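You operate a simulated robot arm through the tools that you are given. There is no shell and no other tool. Be economical: measure what you need, move in short steps, check, and stop when the job is done.

The job below is to be done with a simulated two-armed robot. You get a single attempt, and the scene is never put back.

TASK
Swap the cold can in the ice bucket for the cherry can.
Fine: hold the bucket while you lift the can out, stand it on the side table, lid back on. Set down upright: can.

Only the result counts: the job must be done as asked and must still hold three seconds after the hand-in. Knocking over, shifting, dropping, spilling or breaking anything else fails it. A push-on lid holds only when it is set on centred and level and pressed home; a screw cap is set on level and turned clockwise until tight.

THE ROBOT
Two 7-joint arms with two-finger parallel grippers on one trunk, on a base that drives. Base frame: it is fixed to the floor where the robot stands at the start and does not move with it; the origin is under the middle of the robot, x ahead of it, y to its left, z up. Units: mm, degrees, N and s.
The left shoulder is at the start at [50, 187, 1135], the right one opposite. With the tool pointing down near the work surface each hand reaches from about 100 to 640 mm from the robot's upright axis, wherever it stands, measured 20 degrees to its own side. Places, roughly: can [-2250, 2000, 1250]; side table [700, -200, 700]. Payload 3.43 kg a hand.
The tool frame of a hand sits at the grasp point between the pads (the TCP): z along the fingers, y along the line on which they close. The tips reach 30 mm beyond it. Largest opening 94 mm; finger width 28, thickness 10; the body of the gripper, 50 by 96 mm, starts 55 mm behind the TCP.
Orientation is that of the tool frame in the base frame, as [roll, pitch, yaw] about the fixed x, y, z axes, in that order (R = Rz(yaw) Ry(pitch) Rx(roll)). With the fingers straight down and closing along the base's y, the tool's x points along the base's -x, its y along +y and its z along -z.

THE INTERFACE
- The arms move only by the tool step_arm. It takes "left_series", "right_series" or both (then of equal length, played together; a hand with none holds still); each is a list of rows, each a list of 7 numbers: the shift along the tool's x, y, z in mm, then the turn, a rotation vector about the tool's x, y, z in degrees, then the finger opening in mm, from 0 to 94. In form: [[tx, ty, tz, ax, ay, az, jaw], ...]. A call has 1 to 10 rows; each row shifts and turns the commanded pose from where the row before left it, along the tool's axes as they then stand. Each row takes 0.2 s and may step no farther than 50 mm and 8.6 degrees from the row before; otherwise, or with a gripper value out of range, the whole call is refused. Where a pose cannot be reached the arm comes as near as it can. A force on the tool above 40 N (or 10 N above the force at the start of the call, whichever is more), or a blocked arm, ends the call early, and 0.2 s more pass. Each finger travels about 153 mm/s and halts on what it meets, pressing with about 21 N; the grip force reading is that of the motor and also rises with nothing between the fingers. The clock runs only during rows and for 0.2 s after the last one: add rows that do not move to give the fingers time. The reply holds the time, the measured pose of the TCP, the force on the tool along the base axes, the opening and the grip force, in the units named above and with some noise, with the torque about the TCP (base axes, N m) and any sound that the robot's microphone picked up, and new pictures: "show" is both (left out), scene, wrist or none (wrist: the cameras of the hands that moved).
- Cameras (640 x 400 px; columns grow to the right, rows downward): "scene" is now at [157.9, -10.4, 1319.4]; the picture's right is [-0.15, -0.99, 0.00], its down [-0.50, 0.08, -0.87] and it looks along [0.86, -0.13, -0.50] (base axes); focal length 214 px, centre (320, 200). "left" rides on the left gripper at [76, -14, -102] in its tool frame; the picture's right is [0.18, 0.98, 0.00], its down [-0.75, 0.14, -0.64] and it looks along [-0.63, 0.12, 0.77] (tool axes); focal length 243 px, centre (320, 200). "right" rides on the right gripper at [76, 14, -103] in its tool frame; the picture's right is [-0.18, 0.98, 0.00], its down [-0.75, -0.14, -0.64] and it looks along [-0.63, -0.12, 0.77] (tool axes); focal length 243 px, centre (320, 200). There is no depth. A picture from a camera that has moved, and an enlarged one, comes with that camera's place and axes in the base frame and with its lens. The place of the scene camera against the robot may be out by one fixed shift of up to 25 mm in any direction.
- lift_body(by): slides the trunk up (or, below 0, down) by that many mm; the arms and the scene camera ride with it, the base frame stays. It gives what a move gives, with no picture.
- drive_base(legs): drives the robot by 1 to 6 legs, each [ahead, left, turn to the left] in mm, mm and degrees, along the robot's own axes; the way and the turn of a leg run together, so that a leg with both is an arc; at most 1500 mm and 180 degrees a leg. The arms and the cameras ride along, it lands a little off, and it stops where it bumps. It gives what a move gives, and a new picture of the scene camera.
- turn_head(pan, tilt): turns the head with the scene camera to pan (to the left, within 80 degrees either way) and tilt (down, from -29 to 69), counted from straight ahead of the robot. It gives what a move gives, and a new picture of the scene camera.
- enlarge(camera, box): a new picture of the part [left, top, right, bottom] of that camera's present view, enlarged. The clock stands still meanwhile.
- sign_off(): hands the job in; it is judged then, once.

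Go step by step. Nothing tells you exact positions but the pictures and the camera data: compare them with the known pose of the tool, close in by small moves and look again before you grip or let go. The budget is 120 turns and 260 pictures, counting those below and the enlarged ones. Unless the task says otherwise, let go and move clear before handing in, and close with one line.

The tools are called after ">>>" as name(argument=value, ...) on one line, values as JSON. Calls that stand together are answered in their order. step_arm: Moves the arms, as the interface text tells. Its arguments: {"type":"object","properties":{"left_series":{"type":"array"},"right_series":{"type":"array"},"show":{"type":"string","enum":["both","scene","wrist","none"]}},"required":[]} The other tools are called the same way: lift_body (by) slides the trunk up or down; drive_base (legs) drives the base; turn_head (pan, tilt) turns the head that bears the scene camera; enlarge (camera, box) takes an enlarged picture of a part of a camera's view; sign_off () hands the job in.

At the start:

```text
time_s: 0.0
left_tool_pos: [396.8, 71.2, 1171.2]
left_orientation: [-180.0, 0.0, -179.9]
left_ft_force: [-0.2, 0.4, 0.1]
left_wrist_torque: [0.03, -0.02, -0.01]
left_width: 93.8
left_grip_force: 0.0
right_tool_pos: [356.1, -190.2, 1230.9]
right_orientation: [179.9, 0.1, 179.9]
right_ft_force: [0.0, 0.8, 0.6]
right_wrist_torque: [-0.01, 0.02, 0.01]
right_width: 94.1
right_grip_force: 0.2
trunk travel left (down, up): [-350.0, 82.0]
robot x, y, heading: [-1.7, 2.1, 0.2]
head pan, tilt: [-8.6, 30.1]
```

scene: 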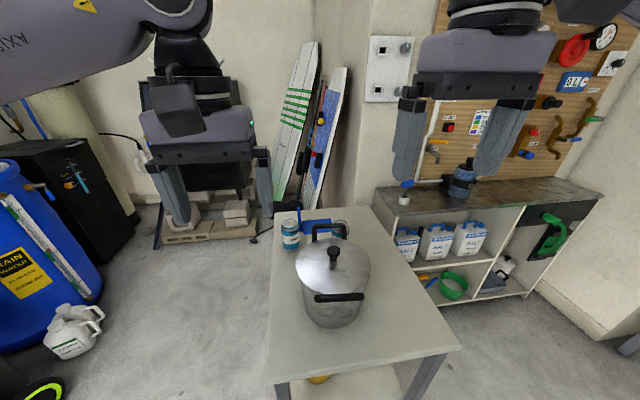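
right: 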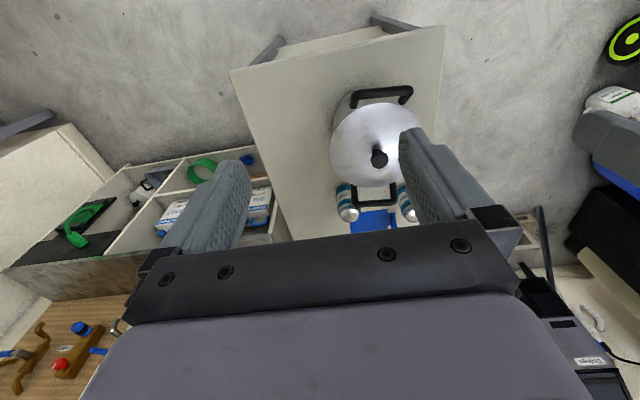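
left: 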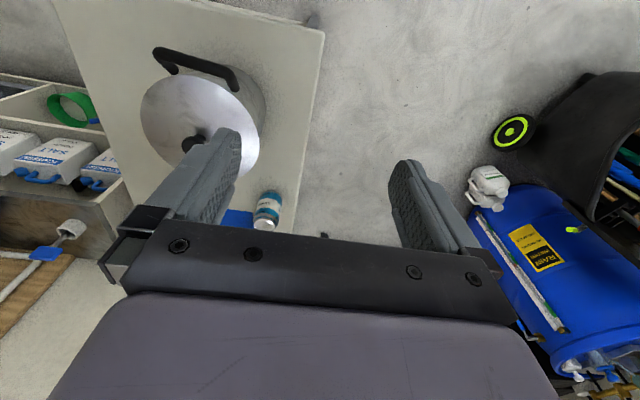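

I see the side table with a lidded pot (the ice bucket) and teal cans behind it. The cherry can is probably behind the robot, high up. I'll look closer first.

>>> enlarge(camera="scene", box=[240, 180, 480, 330])

>>> enlarge(camera="right", box=[280, 60, 460, 240])

>>> enlarge(camera="left", box=[120, 20, 320, 240])

```text
2.67 times, centred on (360, 255) of scene
camera zoom: at [157.9, -10.4, 1319.4], right [-0.15, -0.99, 0.0], down [-0.5, 0.08, -0.87], along [0.86, -0.13, -0.5], focal length 572 px, centre (213, 53)
```

zoom: 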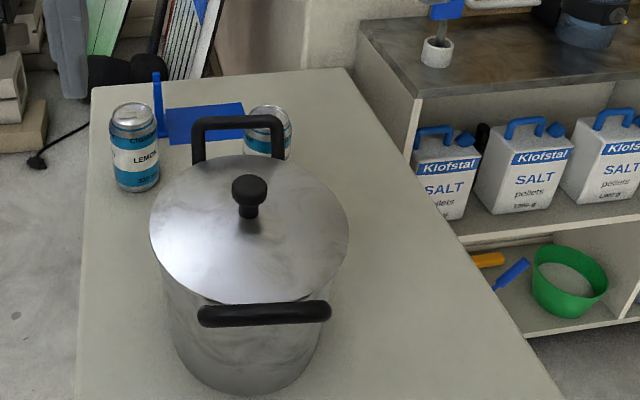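

```text
2.22 times, centred on (370, 150) of right
camera zoom: at [279.8, -175.1, 1331.6], right [0.19, 0.98, 0.0], down [0.75, -0.14, 0.64], along [0.63, -0.12, -0.77], focal length 539 px, centre (209, 311)
```

zoom: 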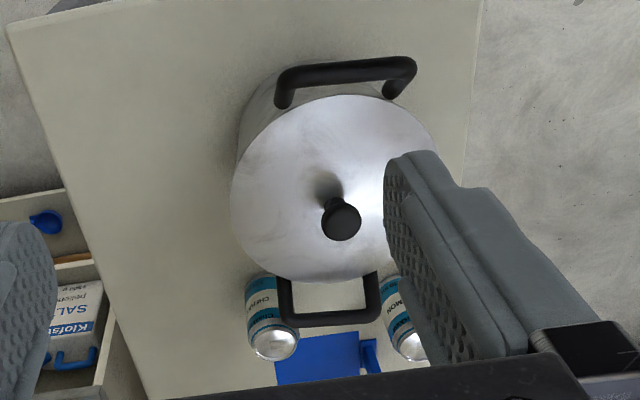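

```text
1.82 times, centred on (220, 130) of left
camera zoom: at [322.0, 57.9, 1273.8], right [-0.19, 0.98, 0.0], down [0.75, 0.14, 0.64], along [0.63, 0.12, -0.77], focal length 441 px, centre (502, 327)
```

zoom: 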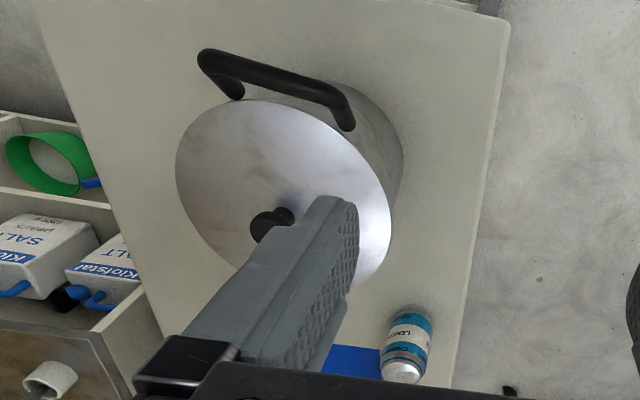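

Two cans stand behind the bucket: one LEMON, and one whose label starts "CH". I'll read the second one.

>>> enlarge(camera="right", box=[325, 170, 385, 230])

>>> enlarge(camera="scene", box=[270, 205, 370, 265])

```text
6.67 times, centred on (355, 200) of right
camera zoom: at [279.8, -175.1, 1331.6], right [0.19, 0.98, 0.0], down [0.75, -0.14, 0.64], along [0.63, -0.12, -0.77], focal length 1618 px, centre (87, 200)
```

zoom: 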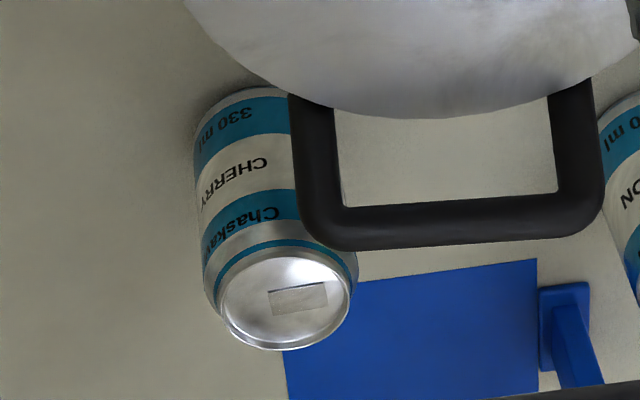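

```text
6.40 times, centred on (320, 235) of scene
camera zoom: at [157.9, -10.4, 1319.4], right [-0.15, -0.99, 0.0], down [-0.5, 0.08, -0.87], along [0.86, -0.13, -0.5], focal length 1373 px, centre (320, -24)
```

zoom: 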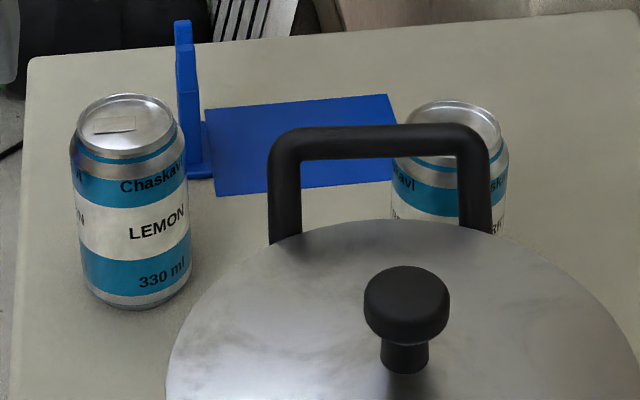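

The cherry can stands on the table behind the bucket on the right. By triangulation the lid knob is near (533, -109, 928). I'll look down to see how much room the base has to the table edge.

>>> turn_head(pan=0, tilt=69)

```text
time_s: 1.1
left_tool_pos: [398.0, 71.1, 1172.2]
left_orientation: [-179.9, 0.1, -179.9]
left_ft_force: [-0.9, 0.2, -0.2]
left_wrist_torque: [-0.02, 0.0, 0.03]
left_width: 94.1
left_grip_force: 0.1
right_tool_pos: [355.6, -190.9, 1230.6]
right_orientation: [179.9, -0.1, 179.8]
right_ft_force: [0.0, 0.3, -0.5]
right_wrist_torque: [0.01, -0.02, 0.02]
right_width: 94.0
right_grip_force: 0.1
trunk travel left (down, up): [-350.0, 82.0]
robot x, y, heading: [-1.1, -0.9, 0.0]
head pan, tilt: [0.0, 68.8]
camera scene: at [124.5, 3.2, 1268.1], right [0.0, -1.0, 0.0], down [-0.93, 0.0, -0.36], along [0.36, 0.0, -0.93], focal length 214 px, centre (320, 200)
```

scene: 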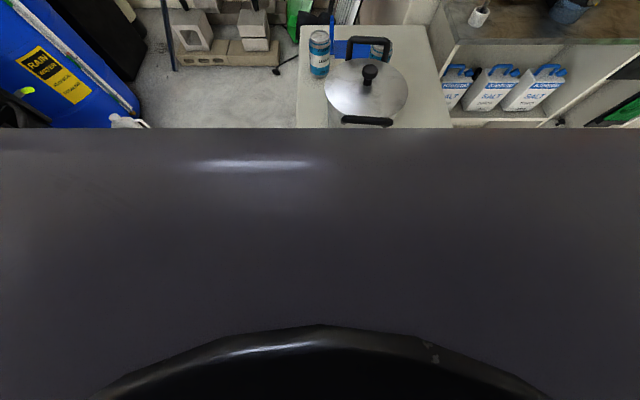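

The trunk hides the near edge from this view. I'll shift the base right to centre on the bucket, creep ahead a little, and tilt the head back up.

>>> drive_base(legs=[[0, -110, 0], [60, 0, 0]])

>>> turn_head(pan=0, tilt=42)

```text
time_s: 2.8
left_tool_pos: [456.9, -41.7, 1171.3]
left_orientation: [179.9, 0.0, 180.0]
left_ft_force: [0.6, 0.3, 1.0]
left_wrist_torque: [-0.03, 0.03, -0.01]
left_width: 94.0
left_grip_force: 0.0
right_tool_pos: [415.8, -301.6, 1230.6]
right_orientation: [-180.0, 0.0, 179.8]
right_ft_force: [-0.2, 0.3, -1.1]
right_wrist_torque: [0.02, 0.0, 0.03]
right_width: 94.2
right_grip_force: 0.1
trunk travel left (down, up): [-350.0, 82.0]
robot x, y, heading: [56.4, -109.3, -0.2]
head pan, tilt: [0.0, 68.8]
camera scene: at [184.1, -108.8, 1267.9], right [0.0, -1.0, 0.0], down [-0.93, 0.0, -0.36], along [0.36, 0.0, -0.93], focal length 214 px, centre (320, 200)
```

scene: 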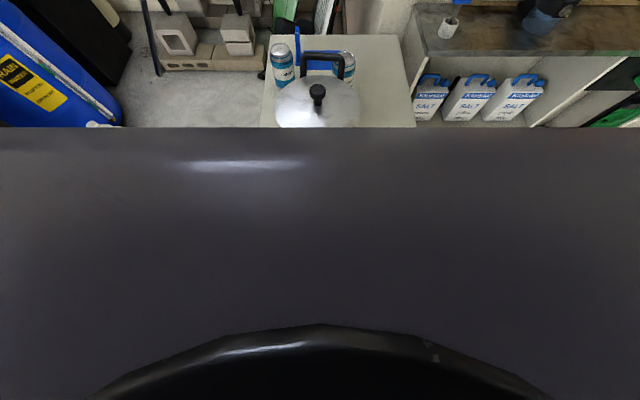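

```text
time_s: 3.7
left_tool_pos: [457.1, -40.9, 1171.1]
left_orientation: [-180.0, -0.1, 180.0]
left_ft_force: [0.5, -0.6, 0.1]
left_wrist_torque: [-0.01, 0.04, 0.03]
left_width: 94.0
left_grip_force: 0.0
right_tool_pos: [414.8, -303.3, 1231.2]
right_orientation: [180.0, 0.0, 180.0]
right_ft_force: [-0.1, 0.6, -0.1]
right_wrist_torque: [-0.02, 0.04, -0.01]
right_width: 94.1
right_grip_force: 0.1
trunk travel left (down, up): [-350.0, 82.0]
robot x, y, heading: [57.2, -114.4, -0.1]
head pan, tilt: [0.0, 42.0]
camera scene: at [210.9, -108.9, 1301.1], right [0.0, -1.0, 0.0], down [-0.67, 0.0, -0.74], along [0.74, 0.0, -0.67], focal length 214 px, centre (320, 200)
```

scene: 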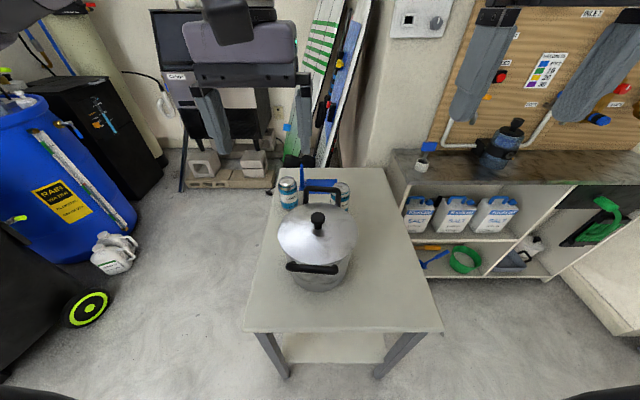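

The table runs about x 370–1080, y −415 to 75, and the bucket is in its middle. I'll look closely at the bucket and its handles.

>>> enlarge(camera="scene", box=[260, 165, 380, 305])

>>> enlarge(camera="left", box=[0, 0, 640, 400])

>>> enlarge(camera="right", box=[300, 60, 640, 260])

```text
2.86 times, centred on (320, 235) of scene
camera zoom: at [210.9, -108.9, 1301.1], right [0.0, -1.0, 0.0], down [-0.67, 0.0, -0.74], along [0.74, 0.0, -0.67], focal length 613 px, centre (320, 100)
```

zoom: 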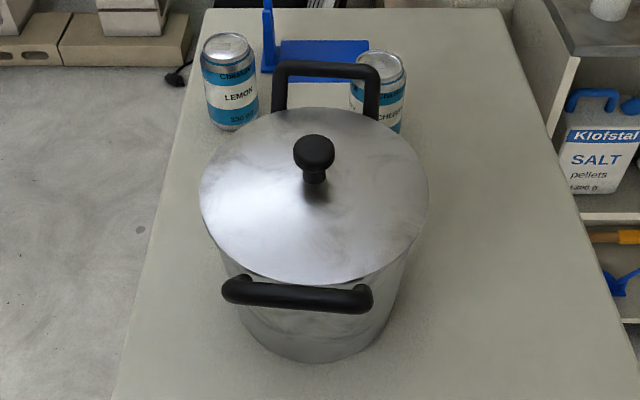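

```text
1.00 times, centred on (320, 200) of left
camera zoom: at [380.8, -54.4, 1273.9], right [-0.18, 0.98, 0.0], down [0.75, 0.14, 0.64], along [0.63, 0.12, -0.77], focal length 243 px, centre (320, 200)
```

zoom: 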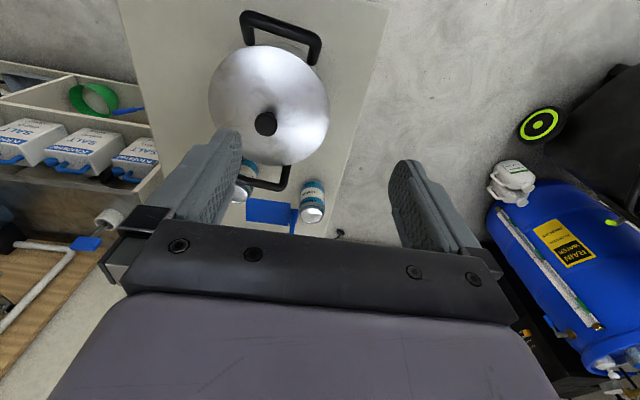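

```text
1.88 times, centred on (470, 160) of right
camera zoom: at [338.4, -287.4, 1331.6], right [0.19, 0.98, 0.0], down [0.75, -0.14, 0.64], along [0.63, -0.12, -0.77], focal length 457 px, centre (38, 275)
```

zoom: 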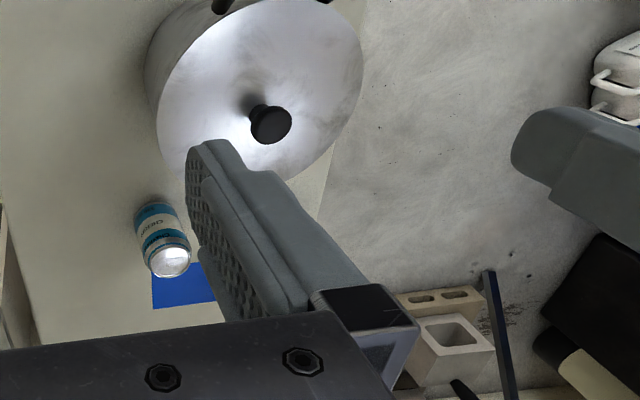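

Knob top comes out near (538, −108, 922) and the near handle bar near (423, −94, 888), with the bucket yawed about 7°. I'll bring the left hand back and turn it towards the near handle.

>>> step_arm(left_series=[[29.75, -10.75, 30.25, 0, 0, 0, 94], [29.75, -10.75, 30.25, 0, 0, 0, 94], [29.75, -10.75, 30.25, 0, 0, 0, 94], [29.75, -10.75, 30.25, 0, 0, 0, 94], [0, 0, 0, 0, 0, 8.1, 94], [0, 0, 0, 0, 0, 8.1, 94], [0, 0, 0, 0, 0, 8.1, 94], [0, 0, 0, 0, 0, 8.1, 94], [0, 0, 0, 0, 0, 8.1, 94], [0, 0, 0, 0, 0, 8.1, 94]], show="none")

>>> step_arm(left_series=[[0, 0, 0, 0, 0, 8.1, 94], [0, 0, 0, 0, 0, 8.1, 94], [0, 0, 0, 0, 0, 8.1, 94], [0, 0, 0, 0, 0, 8.1, 94], [0, 0, 0, 0, 0, 8.1, 94], [0, 0, 0, 0, 0, 8.1, 94], [0, 0, 0, -8, 0, 0, 94], [0, 0, 0, -8, 0, 0, 94], [0, 0, 0, -8, 0, 0, 94], [0, 0, 0, -8, 0, 0, 60]])

```text
time_s: 5.9
left_tool_pos: [337.0, -83.3, 1051.4]
left_orientation: [180.0, -0.1, 131.3]
left_ft_force: [0.1, -0.2, 0.5]
left_wrist_torque: [0.03, 0.0, 0.0]
left_width: 94.0
left_grip_force: 0.0
right_tool_pos: [414.7, -302.6, 1231.0]
right_orientation: [179.9, 0.0, 179.9]
right_ft_force: [-0.3, -0.1, 0.5]
right_wrist_torque: [0.0, 0.03, -0.02]
right_width: 94.7
right_grip_force: 0.0
trunk travel left (down, up): [-350.0, 82.0]
robot x, y, heading: [58.0, -113.5, -0.2]
head pan, tilt: [0.0, 42.0]
```

```text
time_s: 8.1
left_tool_pos: [337.5, -84.1, 1048.9]
left_orientation: [147.8, 0.1, 83.0]
left_ft_force: [0.0, 0.0, -0.4]
left_wrist_torque: [0.01, 0.02, 0.0]
left_width: 60.1
left_grip_force: 0.0
right_tool_pos: [413.3, -302.9, 1230.6]
right_orientation: [179.8, -0.1, 179.9]
right_ft_force: [0.1, 0.4, -0.3]
right_wrist_torque: [-0.01, 0.02, 0.0]
right_width: 94.1
right_grip_force: 0.0
trunk travel left (down, up): [-350.0, 82.0]
robot x, y, heading: [57.0, -112.2, -0.3]
head pan, tilt: [0.0, 42.0]
camera scene: at [210.8, -109.0, 1301.2], right [0.0, -1.0, 0.0], down [-0.67, 0.0, -0.74], along [0.74, 0.0, -0.67], focal length 214 px, centre (320, 200)
camera left: at [281.4, 0.8, 1129.5], right [0.85, 0.08, 0.52], down [-0.31, -0.72, 0.62], along [0.43, -0.69, -0.59], focal length 243 px, centre (320, 200)
```

scene: 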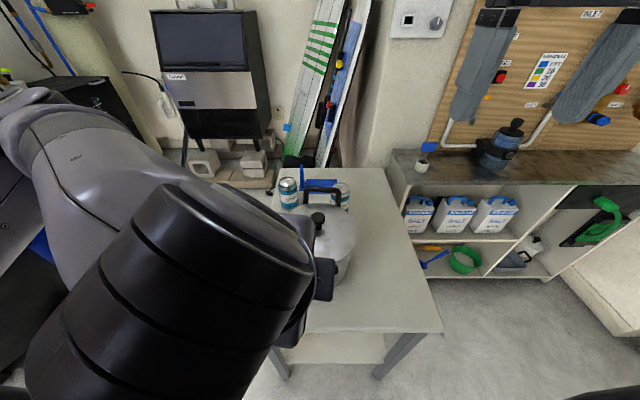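
left: 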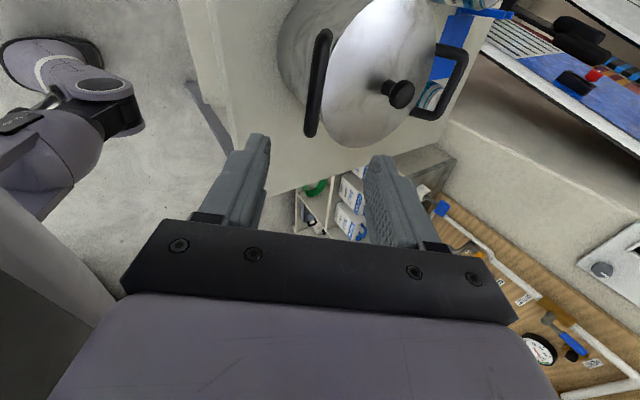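

The pose works. I'll tilt further so the fingers come in nearly flat over and under the bar, line up, and look again.

>>> step_arm(left_series=[[0, 0, 0, -8, 0, 0, 60], [0, 0, 0, -8, 0, 0, 60], [0, 0, 0, -8, 0, 0, 60], [0, -40, 0, 0, 0, 0, 60], [0, -40, 0, 0, 0, 0, 60], [0, 0, 40, 0, 0, 0, 50], [0, 0, 40, 0, 0, 0, 40]])

```text
time_s: 8.9
left_tool_pos: [386.5, -90.4, 1068.1]
left_orientation: [128.8, 4.5, 95.0]
left_ft_force: [-0.8, 0.5, 0.2]
left_wrist_torque: [0.01, 0.01, -0.02]
left_width: 60.2
left_grip_force: 0.0
right_tool_pos: [414.7, -303.0, 1230.5]
right_orientation: [180.0, 0.0, 179.8]
right_ft_force: [-0.3, -0.9, 0.8]
right_wrist_torque: [-0.04, 0.02, 0.0]
right_width: 94.2
right_grip_force: 0.1
trunk travel left (down, up): [-350.0, 82.0]
robot x, y, heading: [61.4, -109.1, -0.1]
head pan, tilt: [0.0, 42.0]
stopped in row 3 (left hand): the arm was blocked; the commanded pose is now the measured one
camera scene: at [211.0, -108.8, 1301.2], right [0.0, -1.0, 0.0], down [-0.67, 0.0, -0.74], along [0.74, 0.0, -0.67], focal length 214 px, centre (320, 200)
camera left: at [289.8, -17.7, 1114.9], right [0.59, 0.3, 0.75], down [-0.35, -0.74, 0.57], along [0.73, -0.6, -0.34], focal length 243 px, centre (320, 200)
```

scene: 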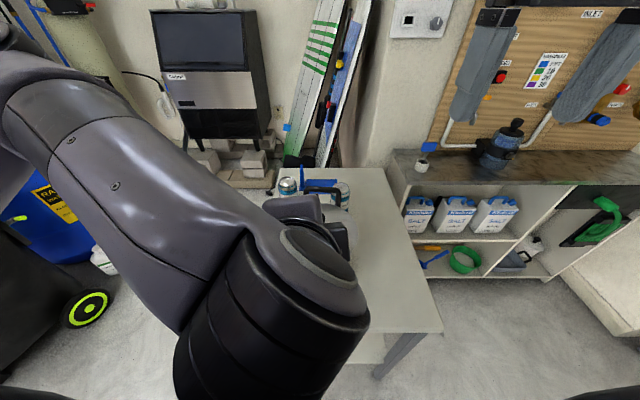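
left: 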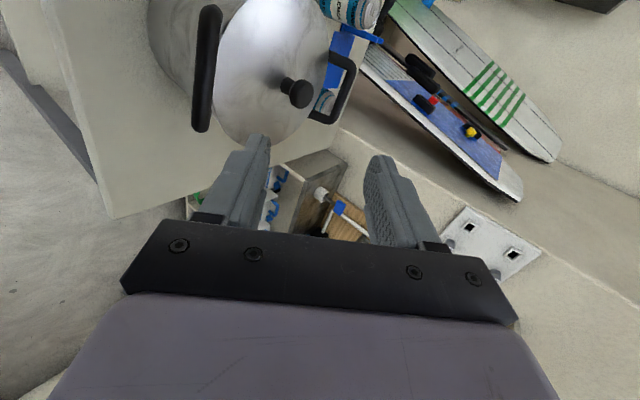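

The wrist hit a limit at the steeper tilt, so I'll go back to about 32° and line up with the bar from there.

>>> step_arm(left_series=[[0, 0, 0, 0, -3.25, 5.5, 60], [0, 0, 0, 0, -3.25, 5.5, 60], [0, 0, 0, 6.4, 0, 0, 60], [0, 0, 0, 6.4, 0, 0, 60], [0, 0, 0, 6.4, 0, 0, 60], [0, -28, 0, 0, 0, 0, 50], [0, -28, 0, 0, 0, 0, 40], [0, 0, 40, 0, 0, 0, 40], [0, 0, 40, 0, 0, 0, 40]], show="wrist")

```text
time_s: 10.9
left_tool_pos: [379.8, -89.8, 969.9]
left_orientation: [147.4, 0.0, 83.0]
left_ft_force: [0.2, -0.2, 0.8]
left_wrist_torque: [0.02, -0.01, 0.01]
left_width: 39.9
left_grip_force: 0.0
right_tool_pos: [414.9, -303.4, 1231.0]
right_orientation: [179.9, 0.0, 179.9]
right_ft_force: [0.1, 0.1, -0.6]
right_wrist_torque: [-0.02, -0.02, 0.04]
right_width: 94.1
right_grip_force: 0.0
trunk travel left (down, up): [-350.0, 82.0]
robot x, y, heading: [56.0, -114.1, -0.0]
head pan, tilt: [0.0, 42.0]
camera left: at [323.2, -5.8, 1049.3], right [0.84, 0.08, 0.53], down [-0.32, -0.72, 0.62], along [0.43, -0.69, -0.58], focal length 243 px, centre (320, 200)
```

left: 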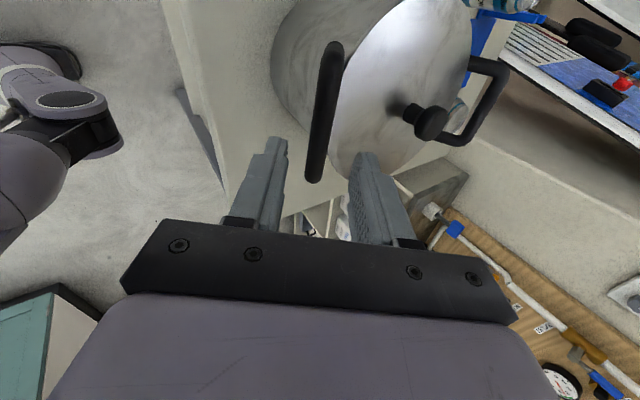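

The bar lines up between the fingers, roughly 80 mm ahead. I'll advance 40 mm and recheck.

>>> step_arm(left_series=[[0, 1, 20, 0, 0, 0, 36], [0, 0, 20, 0, 0, 0, 36]], show="wrist")

>>> enlarge(camera="left", box=[220, 0, 480, 220])

```text
time_s: 11.5
left_tool_pos: [401.9, -92.5, 937.2]
left_orientation: [147.4, -0.1, 82.9]
left_ft_force: [0.0, -0.2, 0.7]
left_wrist_torque: [-0.01, -0.02, 0.03]
left_width: 36.2
left_grip_force: 0.1
right_tool_pos: [414.2, -304.0, 1231.6]
right_orientation: [180.0, 0.0, 179.9]
right_ft_force: [0.6, 0.1, -0.1]
right_wrist_torque: [-0.01, 0.0, -0.04]
right_width: 94.0
right_grip_force: 0.1
trunk travel left (down, up): [-350.0, 82.0]
robot x, y, heading: [57.7, -113.3, -0.3]
head pan, tilt: [0.0, 42.0]
camera left: at [345.1, -8.3, 1015.6], right [0.84, 0.08, 0.53], down [-0.32, -0.72, 0.62], along [0.43, -0.69, -0.58], focal length 243 px, centre (320, 200)
```

left: 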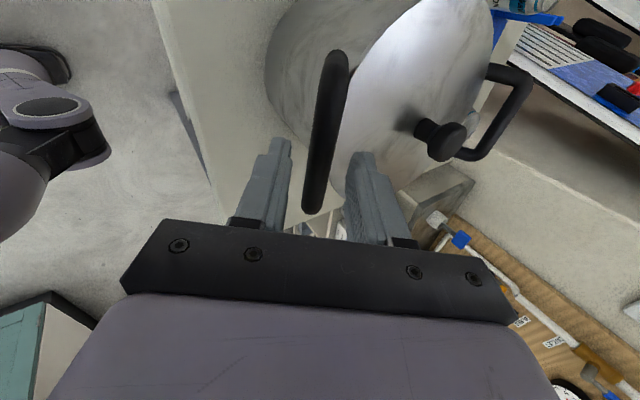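

```text
1.82 times, centred on (350, 110) of left
camera zoom: at [345.1, -8.3, 1015.6], right [0.84, 0.08, 0.53], down [-0.32, -0.72, 0.62], along [0.43, -0.69, -0.58], focal length 441 px, centre (266, 364)
```

zoom: 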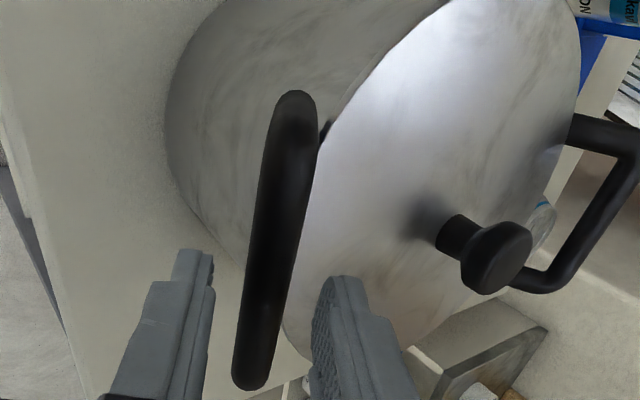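

The bar is centred between the fingers. I'll advance 24 mm with the opening at 32 and watch the force.

>>> step_arm(left_series=[[0, 0, 8, 0, 0, 0, 32], [0, 0, 8, 0, 0, 0, 32], [0, 0, 8, 0, 0, 0, 32]], show="none")

>>> enlarge(camera="left", box=[220, 0, 480, 240])

```text
time_s: 12.3
left_tool_pos: [414.9, -93.2, 915.1]
left_orientation: [147.5, -0.1, 83.1]
left_ft_force: [-0.5, 0.0, -0.2]
left_wrist_torque: [0.01, 0.01, 0.01]
left_width: 32.0
left_grip_force: 0.0
right_tool_pos: [414.5, -304.3, 1231.0]
right_orientation: [-180.0, 0.0, 179.9]
right_ft_force: [-0.6, 0.6, -0.5]
right_wrist_torque: [-0.02, 0.07, 0.01]
right_width: 94.2
right_grip_force: 0.2
trunk travel left (down, up): [-350.0, 82.0]
robot x, y, heading: [56.7, -111.9, -0.0]
head pan, tilt: [0.0, 42.0]
```

```text
1.67 times, centred on (350, 120) of left
camera zoom: at [358.7, -9.0, 995.2], right [0.84, 0.08, 0.53], down [-0.32, -0.72, 0.62], along [0.43, -0.69, -0.58], focal length 404 px, centre (270, 333)
```

zoom: 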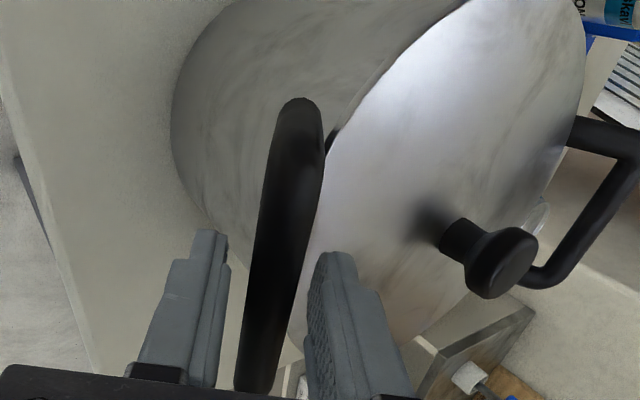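

The bar sits between the pads, so I'll close the left gripper on it.

>>> step_arm(left_series=[[0, 0, 0, 0, 0, 0, 20], [0, 0, 0, 0, 0, 0, 10], [0, 0, 0, 0, 0, 0, 5], [0, 0, 0, 0, 0, 0, 5]], show="wrist")

```text
time_s: 13.3
left_tool_pos: [414.0, -93.1, 916.9]
left_orientation: [147.3, -0.1, 82.9]
left_ft_force: [-2.0, 3.7, 6.1]
left_wrist_torque: [-0.28, 0.04, 0.34]
left_width: 16.1
left_grip_force: 21.2
right_tool_pos: [413.2, -302.6, 1231.1]
right_orientation: [-180.0, 0.1, 180.0]
right_ft_force: [0.5, 0.1, -0.4]
right_wrist_torque: [0.01, 0.0, 0.01]
right_width: 94.0
right_grip_force: 0.1
trunk travel left (down, up): [-350.0, 82.0]
robot x, y, heading: [56.7, -113.6, -0.1]
head pan, tilt: [0.0, 42.0]
camera left: at [358.2, -8.7, 995.7], right [0.84, 0.08, 0.53], down [-0.32, -0.72, 0.62], along [0.43, -0.69, -0.58], focal length 243 px, centre (320, 200)
```

left: 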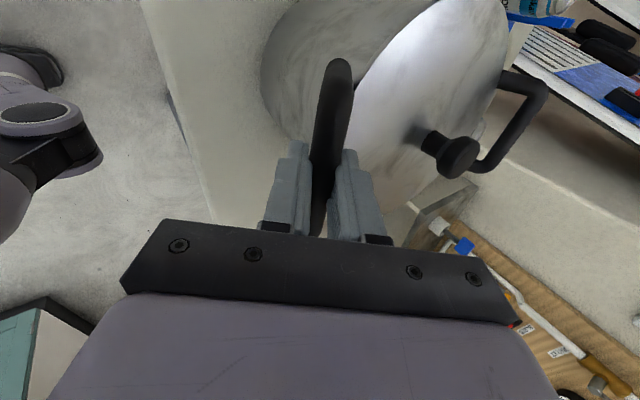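

The left hand holds the handle bar, with a measured width of 16 mm. Next I'll bring the right hand above the knob, yawed about 42°.

>>> step_arm(right_series=[[-25, 39, 16, 0, 0, 0, 94], [-25, 39, 16, 0, 0, 0, 94], [-25, 39, 16, 0, 0, 0, 94], [-25, 39, 16, 0, 0, 0, 94], [-25, 39, 16, 0, 0, 0, 94], [0, 0, 0, 0, 0, -8.5, 80], [0, 0, 0, 0, 0, -8.5, 80], [0, 0, 0, 0, 0, -8.5, 80], [0, 0, 0, 0, 0, -8.5, 80], [0, 0, 0, 0, 0, -8.5, 80]])

```text
time_s: 15.5
left_tool_pos: [414.8, -94.2, 916.8]
left_orientation: [147.3, -0.2, 83.1]
left_ft_force: [-1.1, 2.9, 10.6]
left_wrist_torque: [-0.47, -0.04, 0.27]
left_width: 16.2
left_grip_force: 21.2
right_tool_pos: [540.4, -107.3, 1151.5]
right_orientation: [-179.9, 0.1, -137.5]
right_ft_force: [0.0, -1.1, -0.7]
right_wrist_torque: [-0.05, -0.03, -0.01]
right_width: 79.9
right_grip_force: 0.0
trunk travel left (down, up): [-350.0, 82.0]
robot x, y, heading: [58.3, -116.2, 0.3]
head pan, tilt: [0.0, 42.0]
camera scene: at [210.2, -108.5, 1301.4], right [0.0, -1.0, 0.0], down [-0.67, 0.0, -0.74], along [0.74, 0.0, -0.67], focal length 214 px, centre (320, 200)
camera right: at [474.1, -147.8, 1252.3], right [-0.53, 0.85, 0.0], down [0.65, 0.41, 0.64], along [0.55, 0.34, -0.77], focal length 243 px, centre (320, 200)
```

scene: 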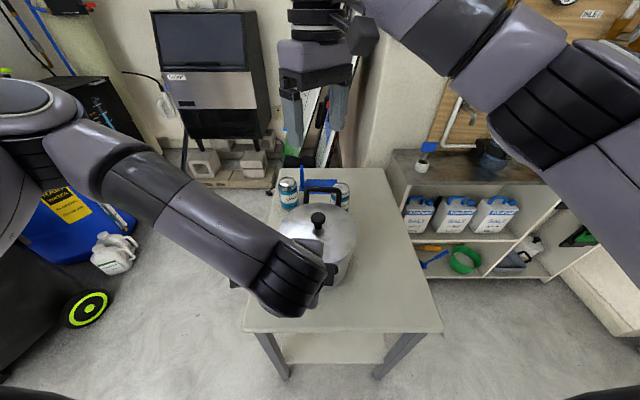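
right: 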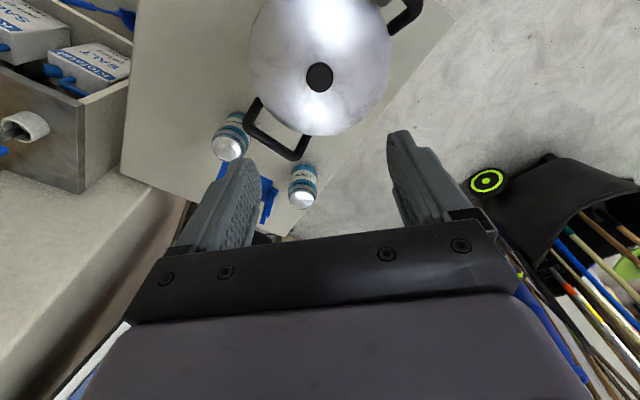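

Knob at (541, −108) sits straight under the right hand. I'll descend to just above it.

>>> step_arm(right_series=[[0, 0, 45, 0, 0, 0, 70], [0, 0, 45, 0, 0, 0, 60], [0, 0, 45, 0, 0, 0, 60], [0, 0, 45, 0, 0, 0, 60]])

>>> enlarge(camera="right", box=[200, 0, 460, 200])

>>> enlarge(camera="left", box=[300, 0, 620, 220])

```text
time_s: 16.5
left_tool_pos: [414.8, -93.5, 916.3]
left_orientation: [147.3, -0.1, 82.9]
left_ft_force: [0.0, 4.0, 10.5]
left_wrist_torque: [-0.23, 0.0, 0.27]
left_width: 15.9
left_grip_force: 21.2
right_tool_pos: [539.3, -108.7, 970.5]
right_orientation: [180.0, 0.1, -137.6]
right_ft_force: [-0.8, 0.2, -0.4]
right_wrist_torque: [-0.02, 0.03, -0.01]
right_width: 60.2
right_grip_force: 0.0
trunk travel left (down, up): [-350.0, 82.0]
robot x, y, heading: [55.9, -111.1, 0.0]
head pan, tilt: [0.0, 42.0]
camera scene: at [210.3, -108.6, 1301.4], right [0.0, -1.0, 0.0], down [-0.67, 0.0, -0.74], along [0.74, 0.0, -0.67], focal length 214 px, centre (320, 200)
camera right: at [473.5, -147.2, 1071.5], right [-0.53, 0.85, 0.0], down [0.65, 0.4, 0.64], along [0.55, 0.34, -0.77], focal length 243 px, centre (320, 200)
```

scene: 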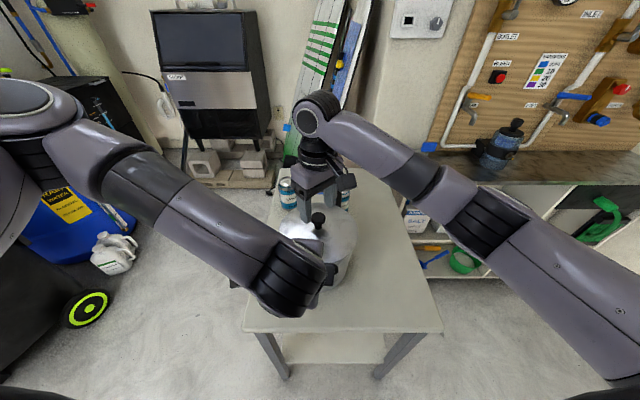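
right: 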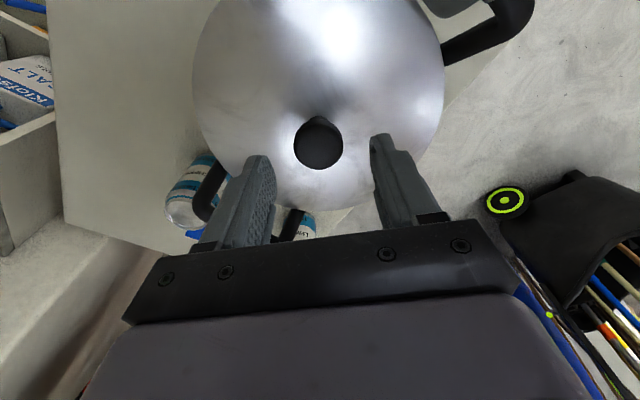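

```text
2.00 times, centred on (330, 100) of right
camera zoom: at [473.5, -147.2, 1071.5], right [-0.53, 0.85, 0.0], down [0.65, 0.4, 0.64], along [0.55, 0.34, -0.77], focal length 485 px, centre (300, 400)
```

zoom: 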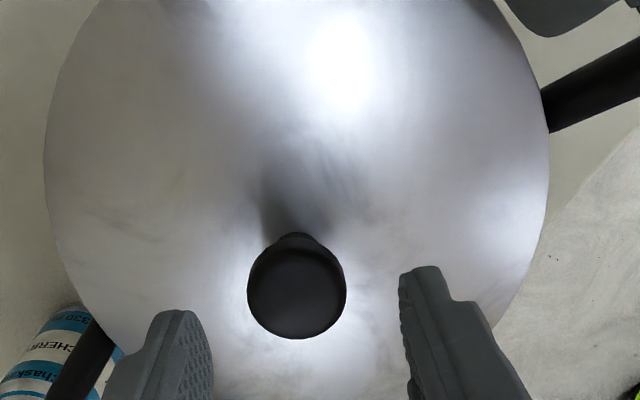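

```text
1.82 times, centred on (460, 110) of left
camera zoom: at [358.2, -8.7, 995.8], right [0.84, 0.08, 0.53], down [-0.32, -0.72, 0.62], along [0.43, -0.69, -0.58], focal length 441 px, centre (66, 364)
```

zoom: 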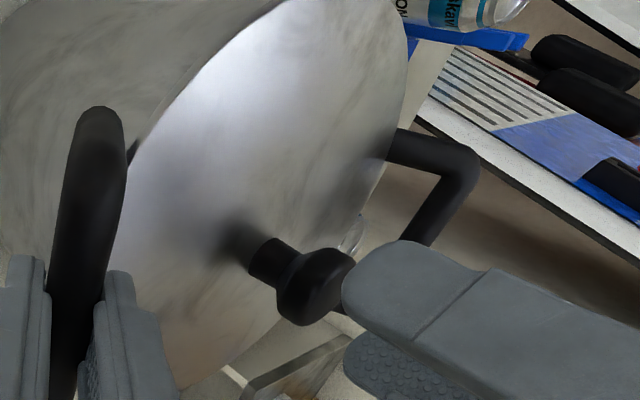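

The knob is centred between the right fingers. I'll descend 38 mm and grip it.

>>> step_arm(right_series=[[0, 0, 20, 0, 0, 0, 60], [0, 0, 18, 0, 0, 0, 60], [0, 0, 0, 0, 0, 0, 30], [0, 0, 0, 0, 0, 0, 20], [0, 0, 0, 0, 0, 0, 20]], show="none")

>>> enlarge(camera="left", box=[300, 0, 620, 220])

```text
time_s: 17.7
left_tool_pos: [414.3, -94.2, 916.4]
left_orientation: [147.2, -0.1, 83.0]
left_ft_force: [-0.3, 3.0, 12.6]
left_wrist_torque: [-0.17, -0.11, 0.31]
left_width: 16.1
left_grip_force: 21.0
right_tool_pos: [539.6, -107.5, 934.4]
right_orientation: [180.0, 0.2, -137.6]
right_ft_force: [0.2, -0.6, 0.1]
right_wrist_torque: [0.04, 0.02, -0.01]
right_width: 32.6
right_grip_force: 20.7
trunk travel left (down, up): [-350.0, 82.0]
robot x, y, heading: [60.5, -108.7, 0.1]
head pan, tilt: [0.0, 42.0]
```

```text
1.82 times, centred on (460, 110) of left
camera zoom: at [358.1, -8.8, 995.8], right [0.84, 0.08, 0.53], down [-0.32, -0.72, 0.62], along [0.43, -0.69, -0.58], focal length 441 px, centre (66, 364)
```

zoom: 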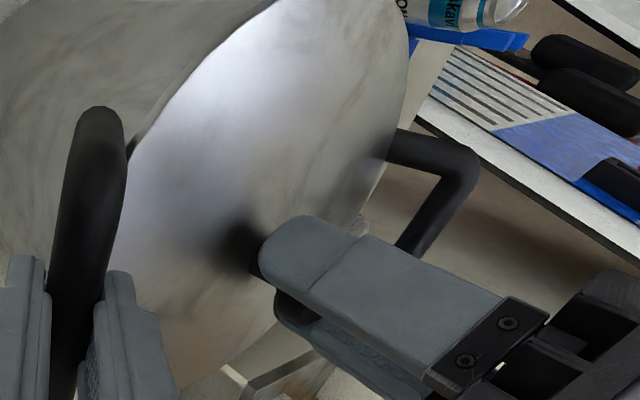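

The knob is gripped at TCP z 934.4, which is my seated reference. Now I'll pull straight up.

>>> step_arm(right_series=[[0, 0, -4, 0, 0, 0, 20], [0, 0, -6, 0, 0, 0, 20], [0, 0, -15, 0, 0, 0, 20], [0, 0, -25, 0, 0, 0, 20]])

```text
time_s: 18.7
left_tool_pos: [413.8, -92.8, 917.0]
left_orientation: [147.3, -0.1, 82.9]
left_ft_force: [0.9, 3.8, 13.3]
left_wrist_torque: [-0.23, -0.03, 0.25]
left_width: 16.0
left_grip_force: 20.7
right_tool_pos: [540.4, -109.1, 983.5]
right_orientation: [179.9, 0.0, -137.6]
right_ft_force: [0.6, -0.4, -0.7]
right_wrist_torque: [-0.02, -0.02, 0.01]
right_width: 32.7
right_grip_force: 21.0
trunk travel left (down, up): [-350.0, 82.0]
robot x, y, heading: [56.8, -112.9, -0.2]
head pan, tilt: [0.0, 42.0]
camera scene: at [210.2, -108.6, 1301.4], right [0.0, -1.0, 0.0], down [-0.67, 0.0, -0.74], along [0.74, 0.0, -0.67], focal length 214 px, centre (320, 200)
camera right: at [474.8, -147.4, 1085.0], right [-0.53, 0.85, 0.0], down [0.65, 0.4, 0.64], along [0.55, 0.34, -0.77], focal length 243 px, centre (320, 200)
```

scene: 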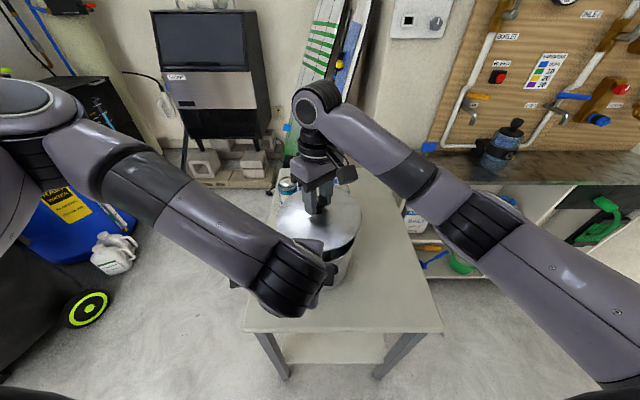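
right: 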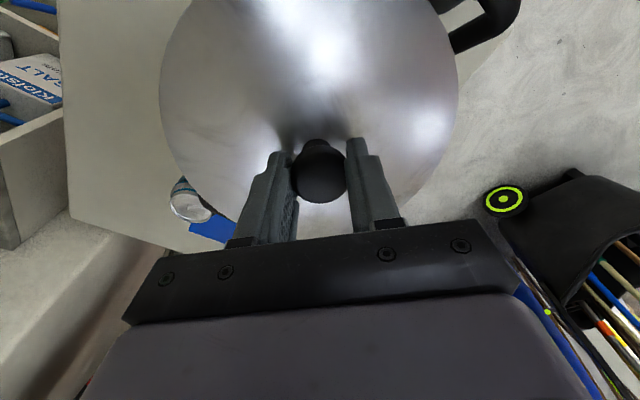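

The lid is off. I'll raise it slightly, carry it to the right, then towards (475, −306), and lower it part of the way.

>>> step_arm(right_series=[[0, 0, -28, 0, 0, 0, 20], [33.2, -36.3, 0, 0, 0, 0, 20], [33.2, -36.3, 0, 0, 0, 0, 20], [33.2, -36.3, 0, 0, 0, 0, 20], [33.2, -36.3, 0, 0, 0, 0, 20], [24, 21.9, 0, 0, 0, 0, 20], [24, 21.9, 0, 0, 0, 0, 20], [0, 0, 50, 0, 0, 0, 20], [0, 0, 50, 0, 0, 0, 20], [0, 0, 50, 0, 0, 0, 20]])

```text
time_s: 20.9
left_tool_pos: [415.5, -92.7, 916.1]
left_orientation: [147.3, -0.1, 83.0]
left_ft_force: [-1.0, 3.9, 13.4]
left_wrist_torque: [-0.28, -0.01, 0.27]
left_width: 16.0
left_grip_force: 21.4
right_tool_pos: [475.2, -302.8, 861.3]
right_orientation: [-180.0, 0.1, -137.6]
right_ft_force: [-0.2, 0.5, -1.3]
right_wrist_torque: [-0.01, 0.06, -0.01]
right_width: 32.5
right_grip_force: 21.0
trunk travel left (down, up): [-350.0, 82.0]
robot x, y, heading: [54.9, -110.2, 0.1]
head pan, tilt: [0.0, 42.0]
camera scene: at [210.2, -108.6, 1301.4], right [0.0, -1.0, 0.0], down [-0.67, 0.0, -0.74], along [0.74, 0.0, -0.67], focal length 214 px, centre (320, 200)
camera right: at [410.1, -343.0, 962.1], right [-0.53, 0.85, 0.0], down [0.65, 0.4, 0.64], along [0.55, 0.34, -0.77], focal length 243 px, centre (320, 200)
```

scene: 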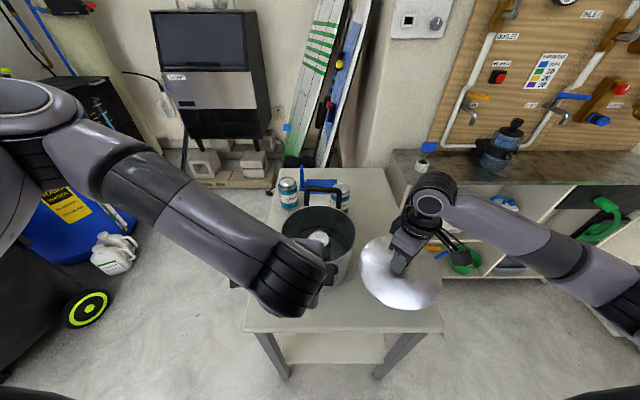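
right: 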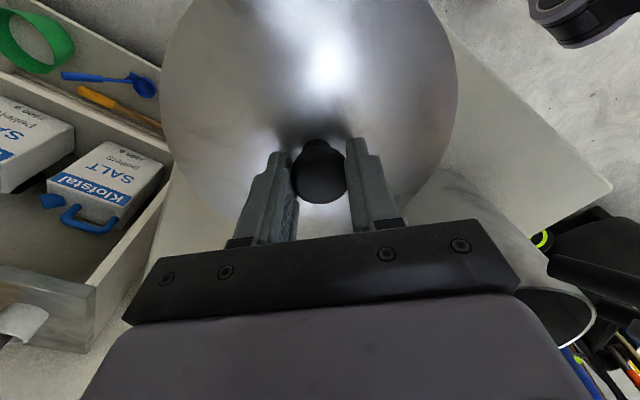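

The lid is above its parking spot, clear of the bucket. I'll lower it until it touches.

>>> step_arm(right_series=[[0, 0, 35, 0, 0, 0, 20], [0, 0, 30, 0, 0, 0, 20], [0, 0, 10, 0, 0, 0, 20], [0, 0, 5, 0, 0, 0, 20], [0, 0, 5, 0, 0, 0, 20], [0, 0, 4, 0, 0, 0, 20]])

```text
time_s: 22.3
left_tool_pos: [414.2, -93.6, 916.6]
left_orientation: [147.2, -0.2, 82.9]
left_ft_force: [2.5, 1.7, 7.0]
left_wrist_torque: [-0.24, -0.03, 0.16]
left_width: 15.7
left_grip_force: 20.3
right_tool_pos: [474.5, -304.0, 772.8]
right_orientation: [-179.9, 0.4, -137.6]
right_ft_force: [0.3, -0.6, 16.6]
right_wrist_torque: [0.05, -0.02, -0.04]
right_width: 32.7
right_grip_force: 21.1
trunk travel left (down, up): [-350.0, 82.0]
robot x, y, heading: [58.8, -114.0, 0.0]
head pan, tilt: [0.0, 42.0]
camera scene: at [209.7, -108.5, 1301.5], right [0.0, -1.0, 0.0], down [-0.67, 0.0, -0.74], along [0.74, 0.0, -0.67], focal length 214 px, centre (320, 200)
camera right: at [408.7, -343.4, 873.8], right [-0.53, 0.85, 0.0], down [0.65, 0.4, 0.65], along [0.55, 0.34, -0.76], focal length 243 px, centre (320, 200)
```

scene: 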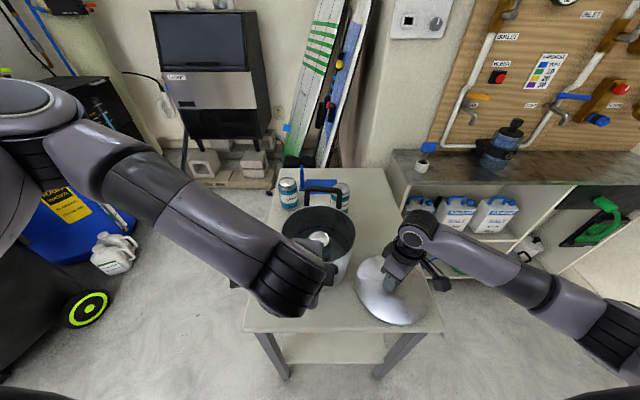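
right: 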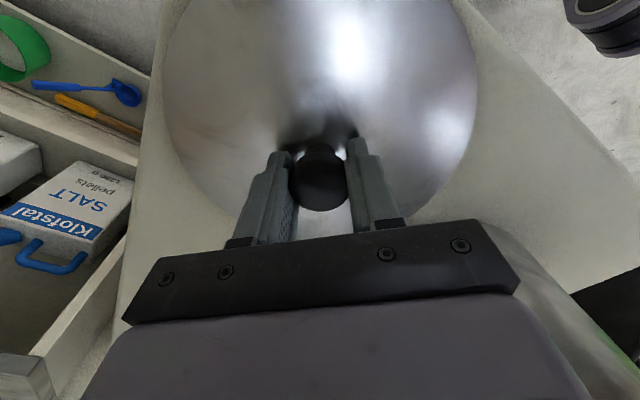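

The lid rests on the table. I'll let go and raise the right hand.

>>> step_arm(right_series=[[0, 0, -2, 0, 0, 0, 45], [0, 0, 0, 0, 0, 0, 60], [0, 0, -30, 0, 0, 0, 60], [0, 0, -50, 0, 0, 0, 60], [0, 0, -50, 0, 0, 0, 80], [0, 0, -50, 0, 0, 0, 80], [0, 0, -50, 0, 0, 0, 80], [0, 0, -50, 0, 0, 0, 80]])

>>> enlarge(camera="scene", box=[260, 160, 460, 330])

```text
time_s: 24.1
left_tool_pos: [415.2, -92.6, 916.8]
left_orientation: [147.3, -0.1, 82.9]
left_ft_force: [-0.4, 5.6, 15.7]
left_wrist_torque: [-0.24, -0.08, 0.16]
left_width: 15.8
left_grip_force: 21.1
right_tool_pos: [471.3, -303.7, 1057.0]
right_orientation: [180.0, 0.0, -137.6]
right_ft_force: [-0.2, -0.6, 0.1]
right_wrist_torque: [0.0, 0.01, -0.01]
right_width: 79.9
right_grip_force: 0.0
trunk travel left (down, up): [-350.0, 82.0]
robot x, y, heading: [58.5, -111.7, -0.2]
head pan, tilt: [0.0, 42.0]
camera scene: at [209.9, -108.6, 1301.3], right [0.0, -1.0, 0.0], down [-0.67, 0.0, -0.74], along [0.74, 0.0, -0.67], focal length 214 px, centre (320, 200)
camera right: at [406.7, -343.9, 1158.0], right [-0.53, 0.85, 0.0], down [0.65, 0.4, 0.64], along [0.55, 0.34, -0.77], focal length 243 px, centre (320, 200)
```

scene: 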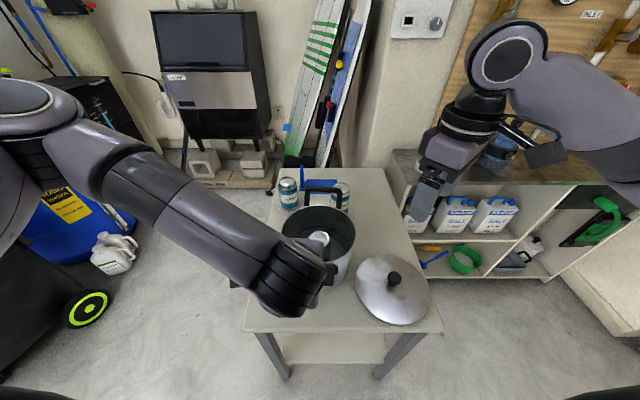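
right: 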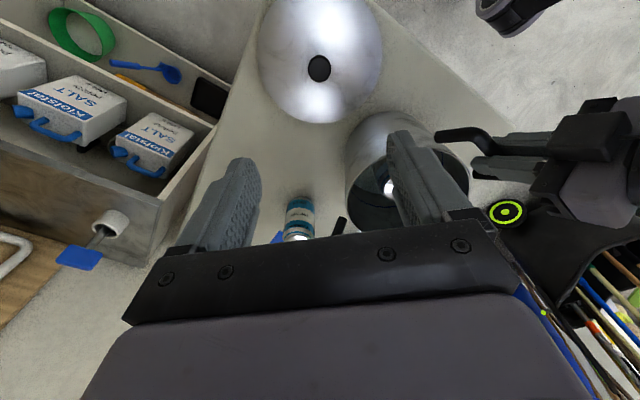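

```text
2.35 times, centred on (360, 245) of scene
camera zoom: at [209.9, -108.6, 1301.3], right [0.0, -1.0, 0.0], down [-0.67, 0.0, -0.74], along [0.74, 0.0, -0.67], focal length 505 px, centre (226, 94)
```

zoom: 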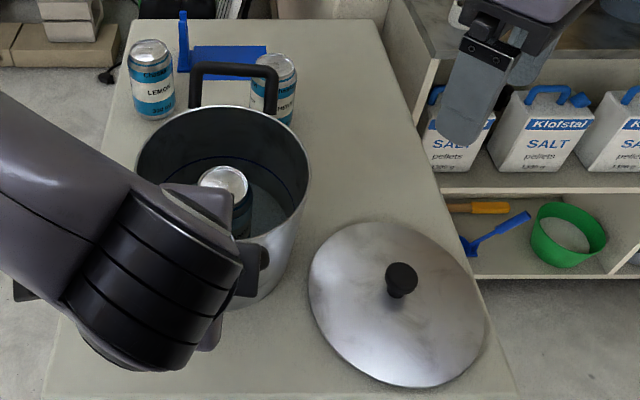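

The cold can stands inside the bucket, slightly off centre towards the near side. I'll move the right hand above it to locate it.

>>> step_arm(right_series=[[-38.1, 18, -14, 0, 0, 0, 94], [-38.1, 18, -14, 0, 0, 0, 94], [-38.1, 18, -14, 0, 0, 0, 94], [-38.1, 18, -14, 0, 0, 0, 94], [-38.1, 18, -14, 0, 0, 0, 94]], show="none")

>>> enlarge(camera="right", box=[200, 0, 440, 220])

>>> enlarge(camera="left", box=[240, 0, 600, 240])

```text
time_s: 25.3
left_tool_pos: [415.0, -93.1, 918.0]
left_orientation: [147.3, -0.1, 82.9]
left_ft_force: [-1.3, 5.3, 15.7]
left_wrist_torque: [-0.38, -0.11, 0.06]
left_width: 15.7
left_grip_force: 20.6
right_tool_pos: [555.5, -108.6, 1125.4]
right_orientation: [-179.9, 0.2, -137.5]
right_ft_force: [-0.2, 0.2, 0.0]
right_wrist_torque: [-0.02, 0.02, -0.02]
right_width: 94.0
right_grip_force: 0.0
trunk travel left (down, up): [-350.0, 82.0]
robot x, y, heading: [57.1, -113.6, -0.1]
head pan, tilt: [0.0, 42.0]
```

```text
1.82 times, centred on (320, 110) of right
camera zoom: at [489.1, -148.2, 1226.5], right [-0.53, 0.85, 0.0], down [0.65, 0.4, 0.64], along [0.55, 0.34, -0.77], focal length 441 px, centre (320, 364)
```

zoom: 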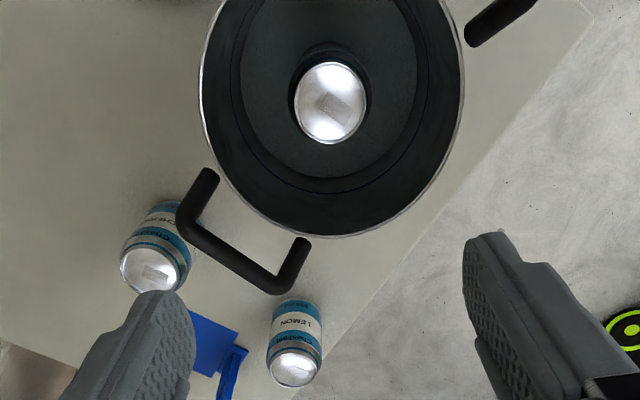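

```text
1.67 times, centred on (420, 120) of left
camera zoom: at [358.0, -8.7, 995.8], right [0.84, 0.08, 0.53], down [-0.32, -0.72, 0.62], along [0.43, -0.69, -0.58], focal length 404 px, centre (153, 333)
```

zoom: 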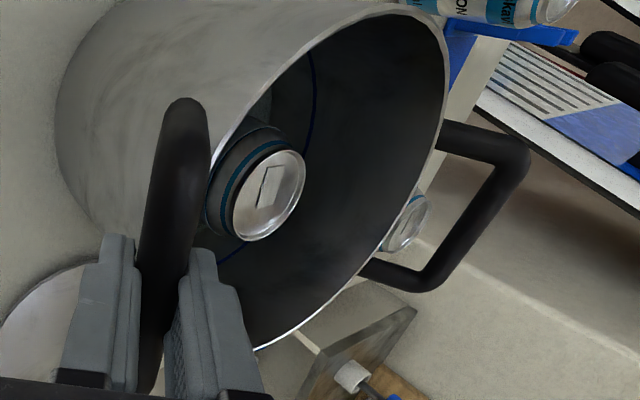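

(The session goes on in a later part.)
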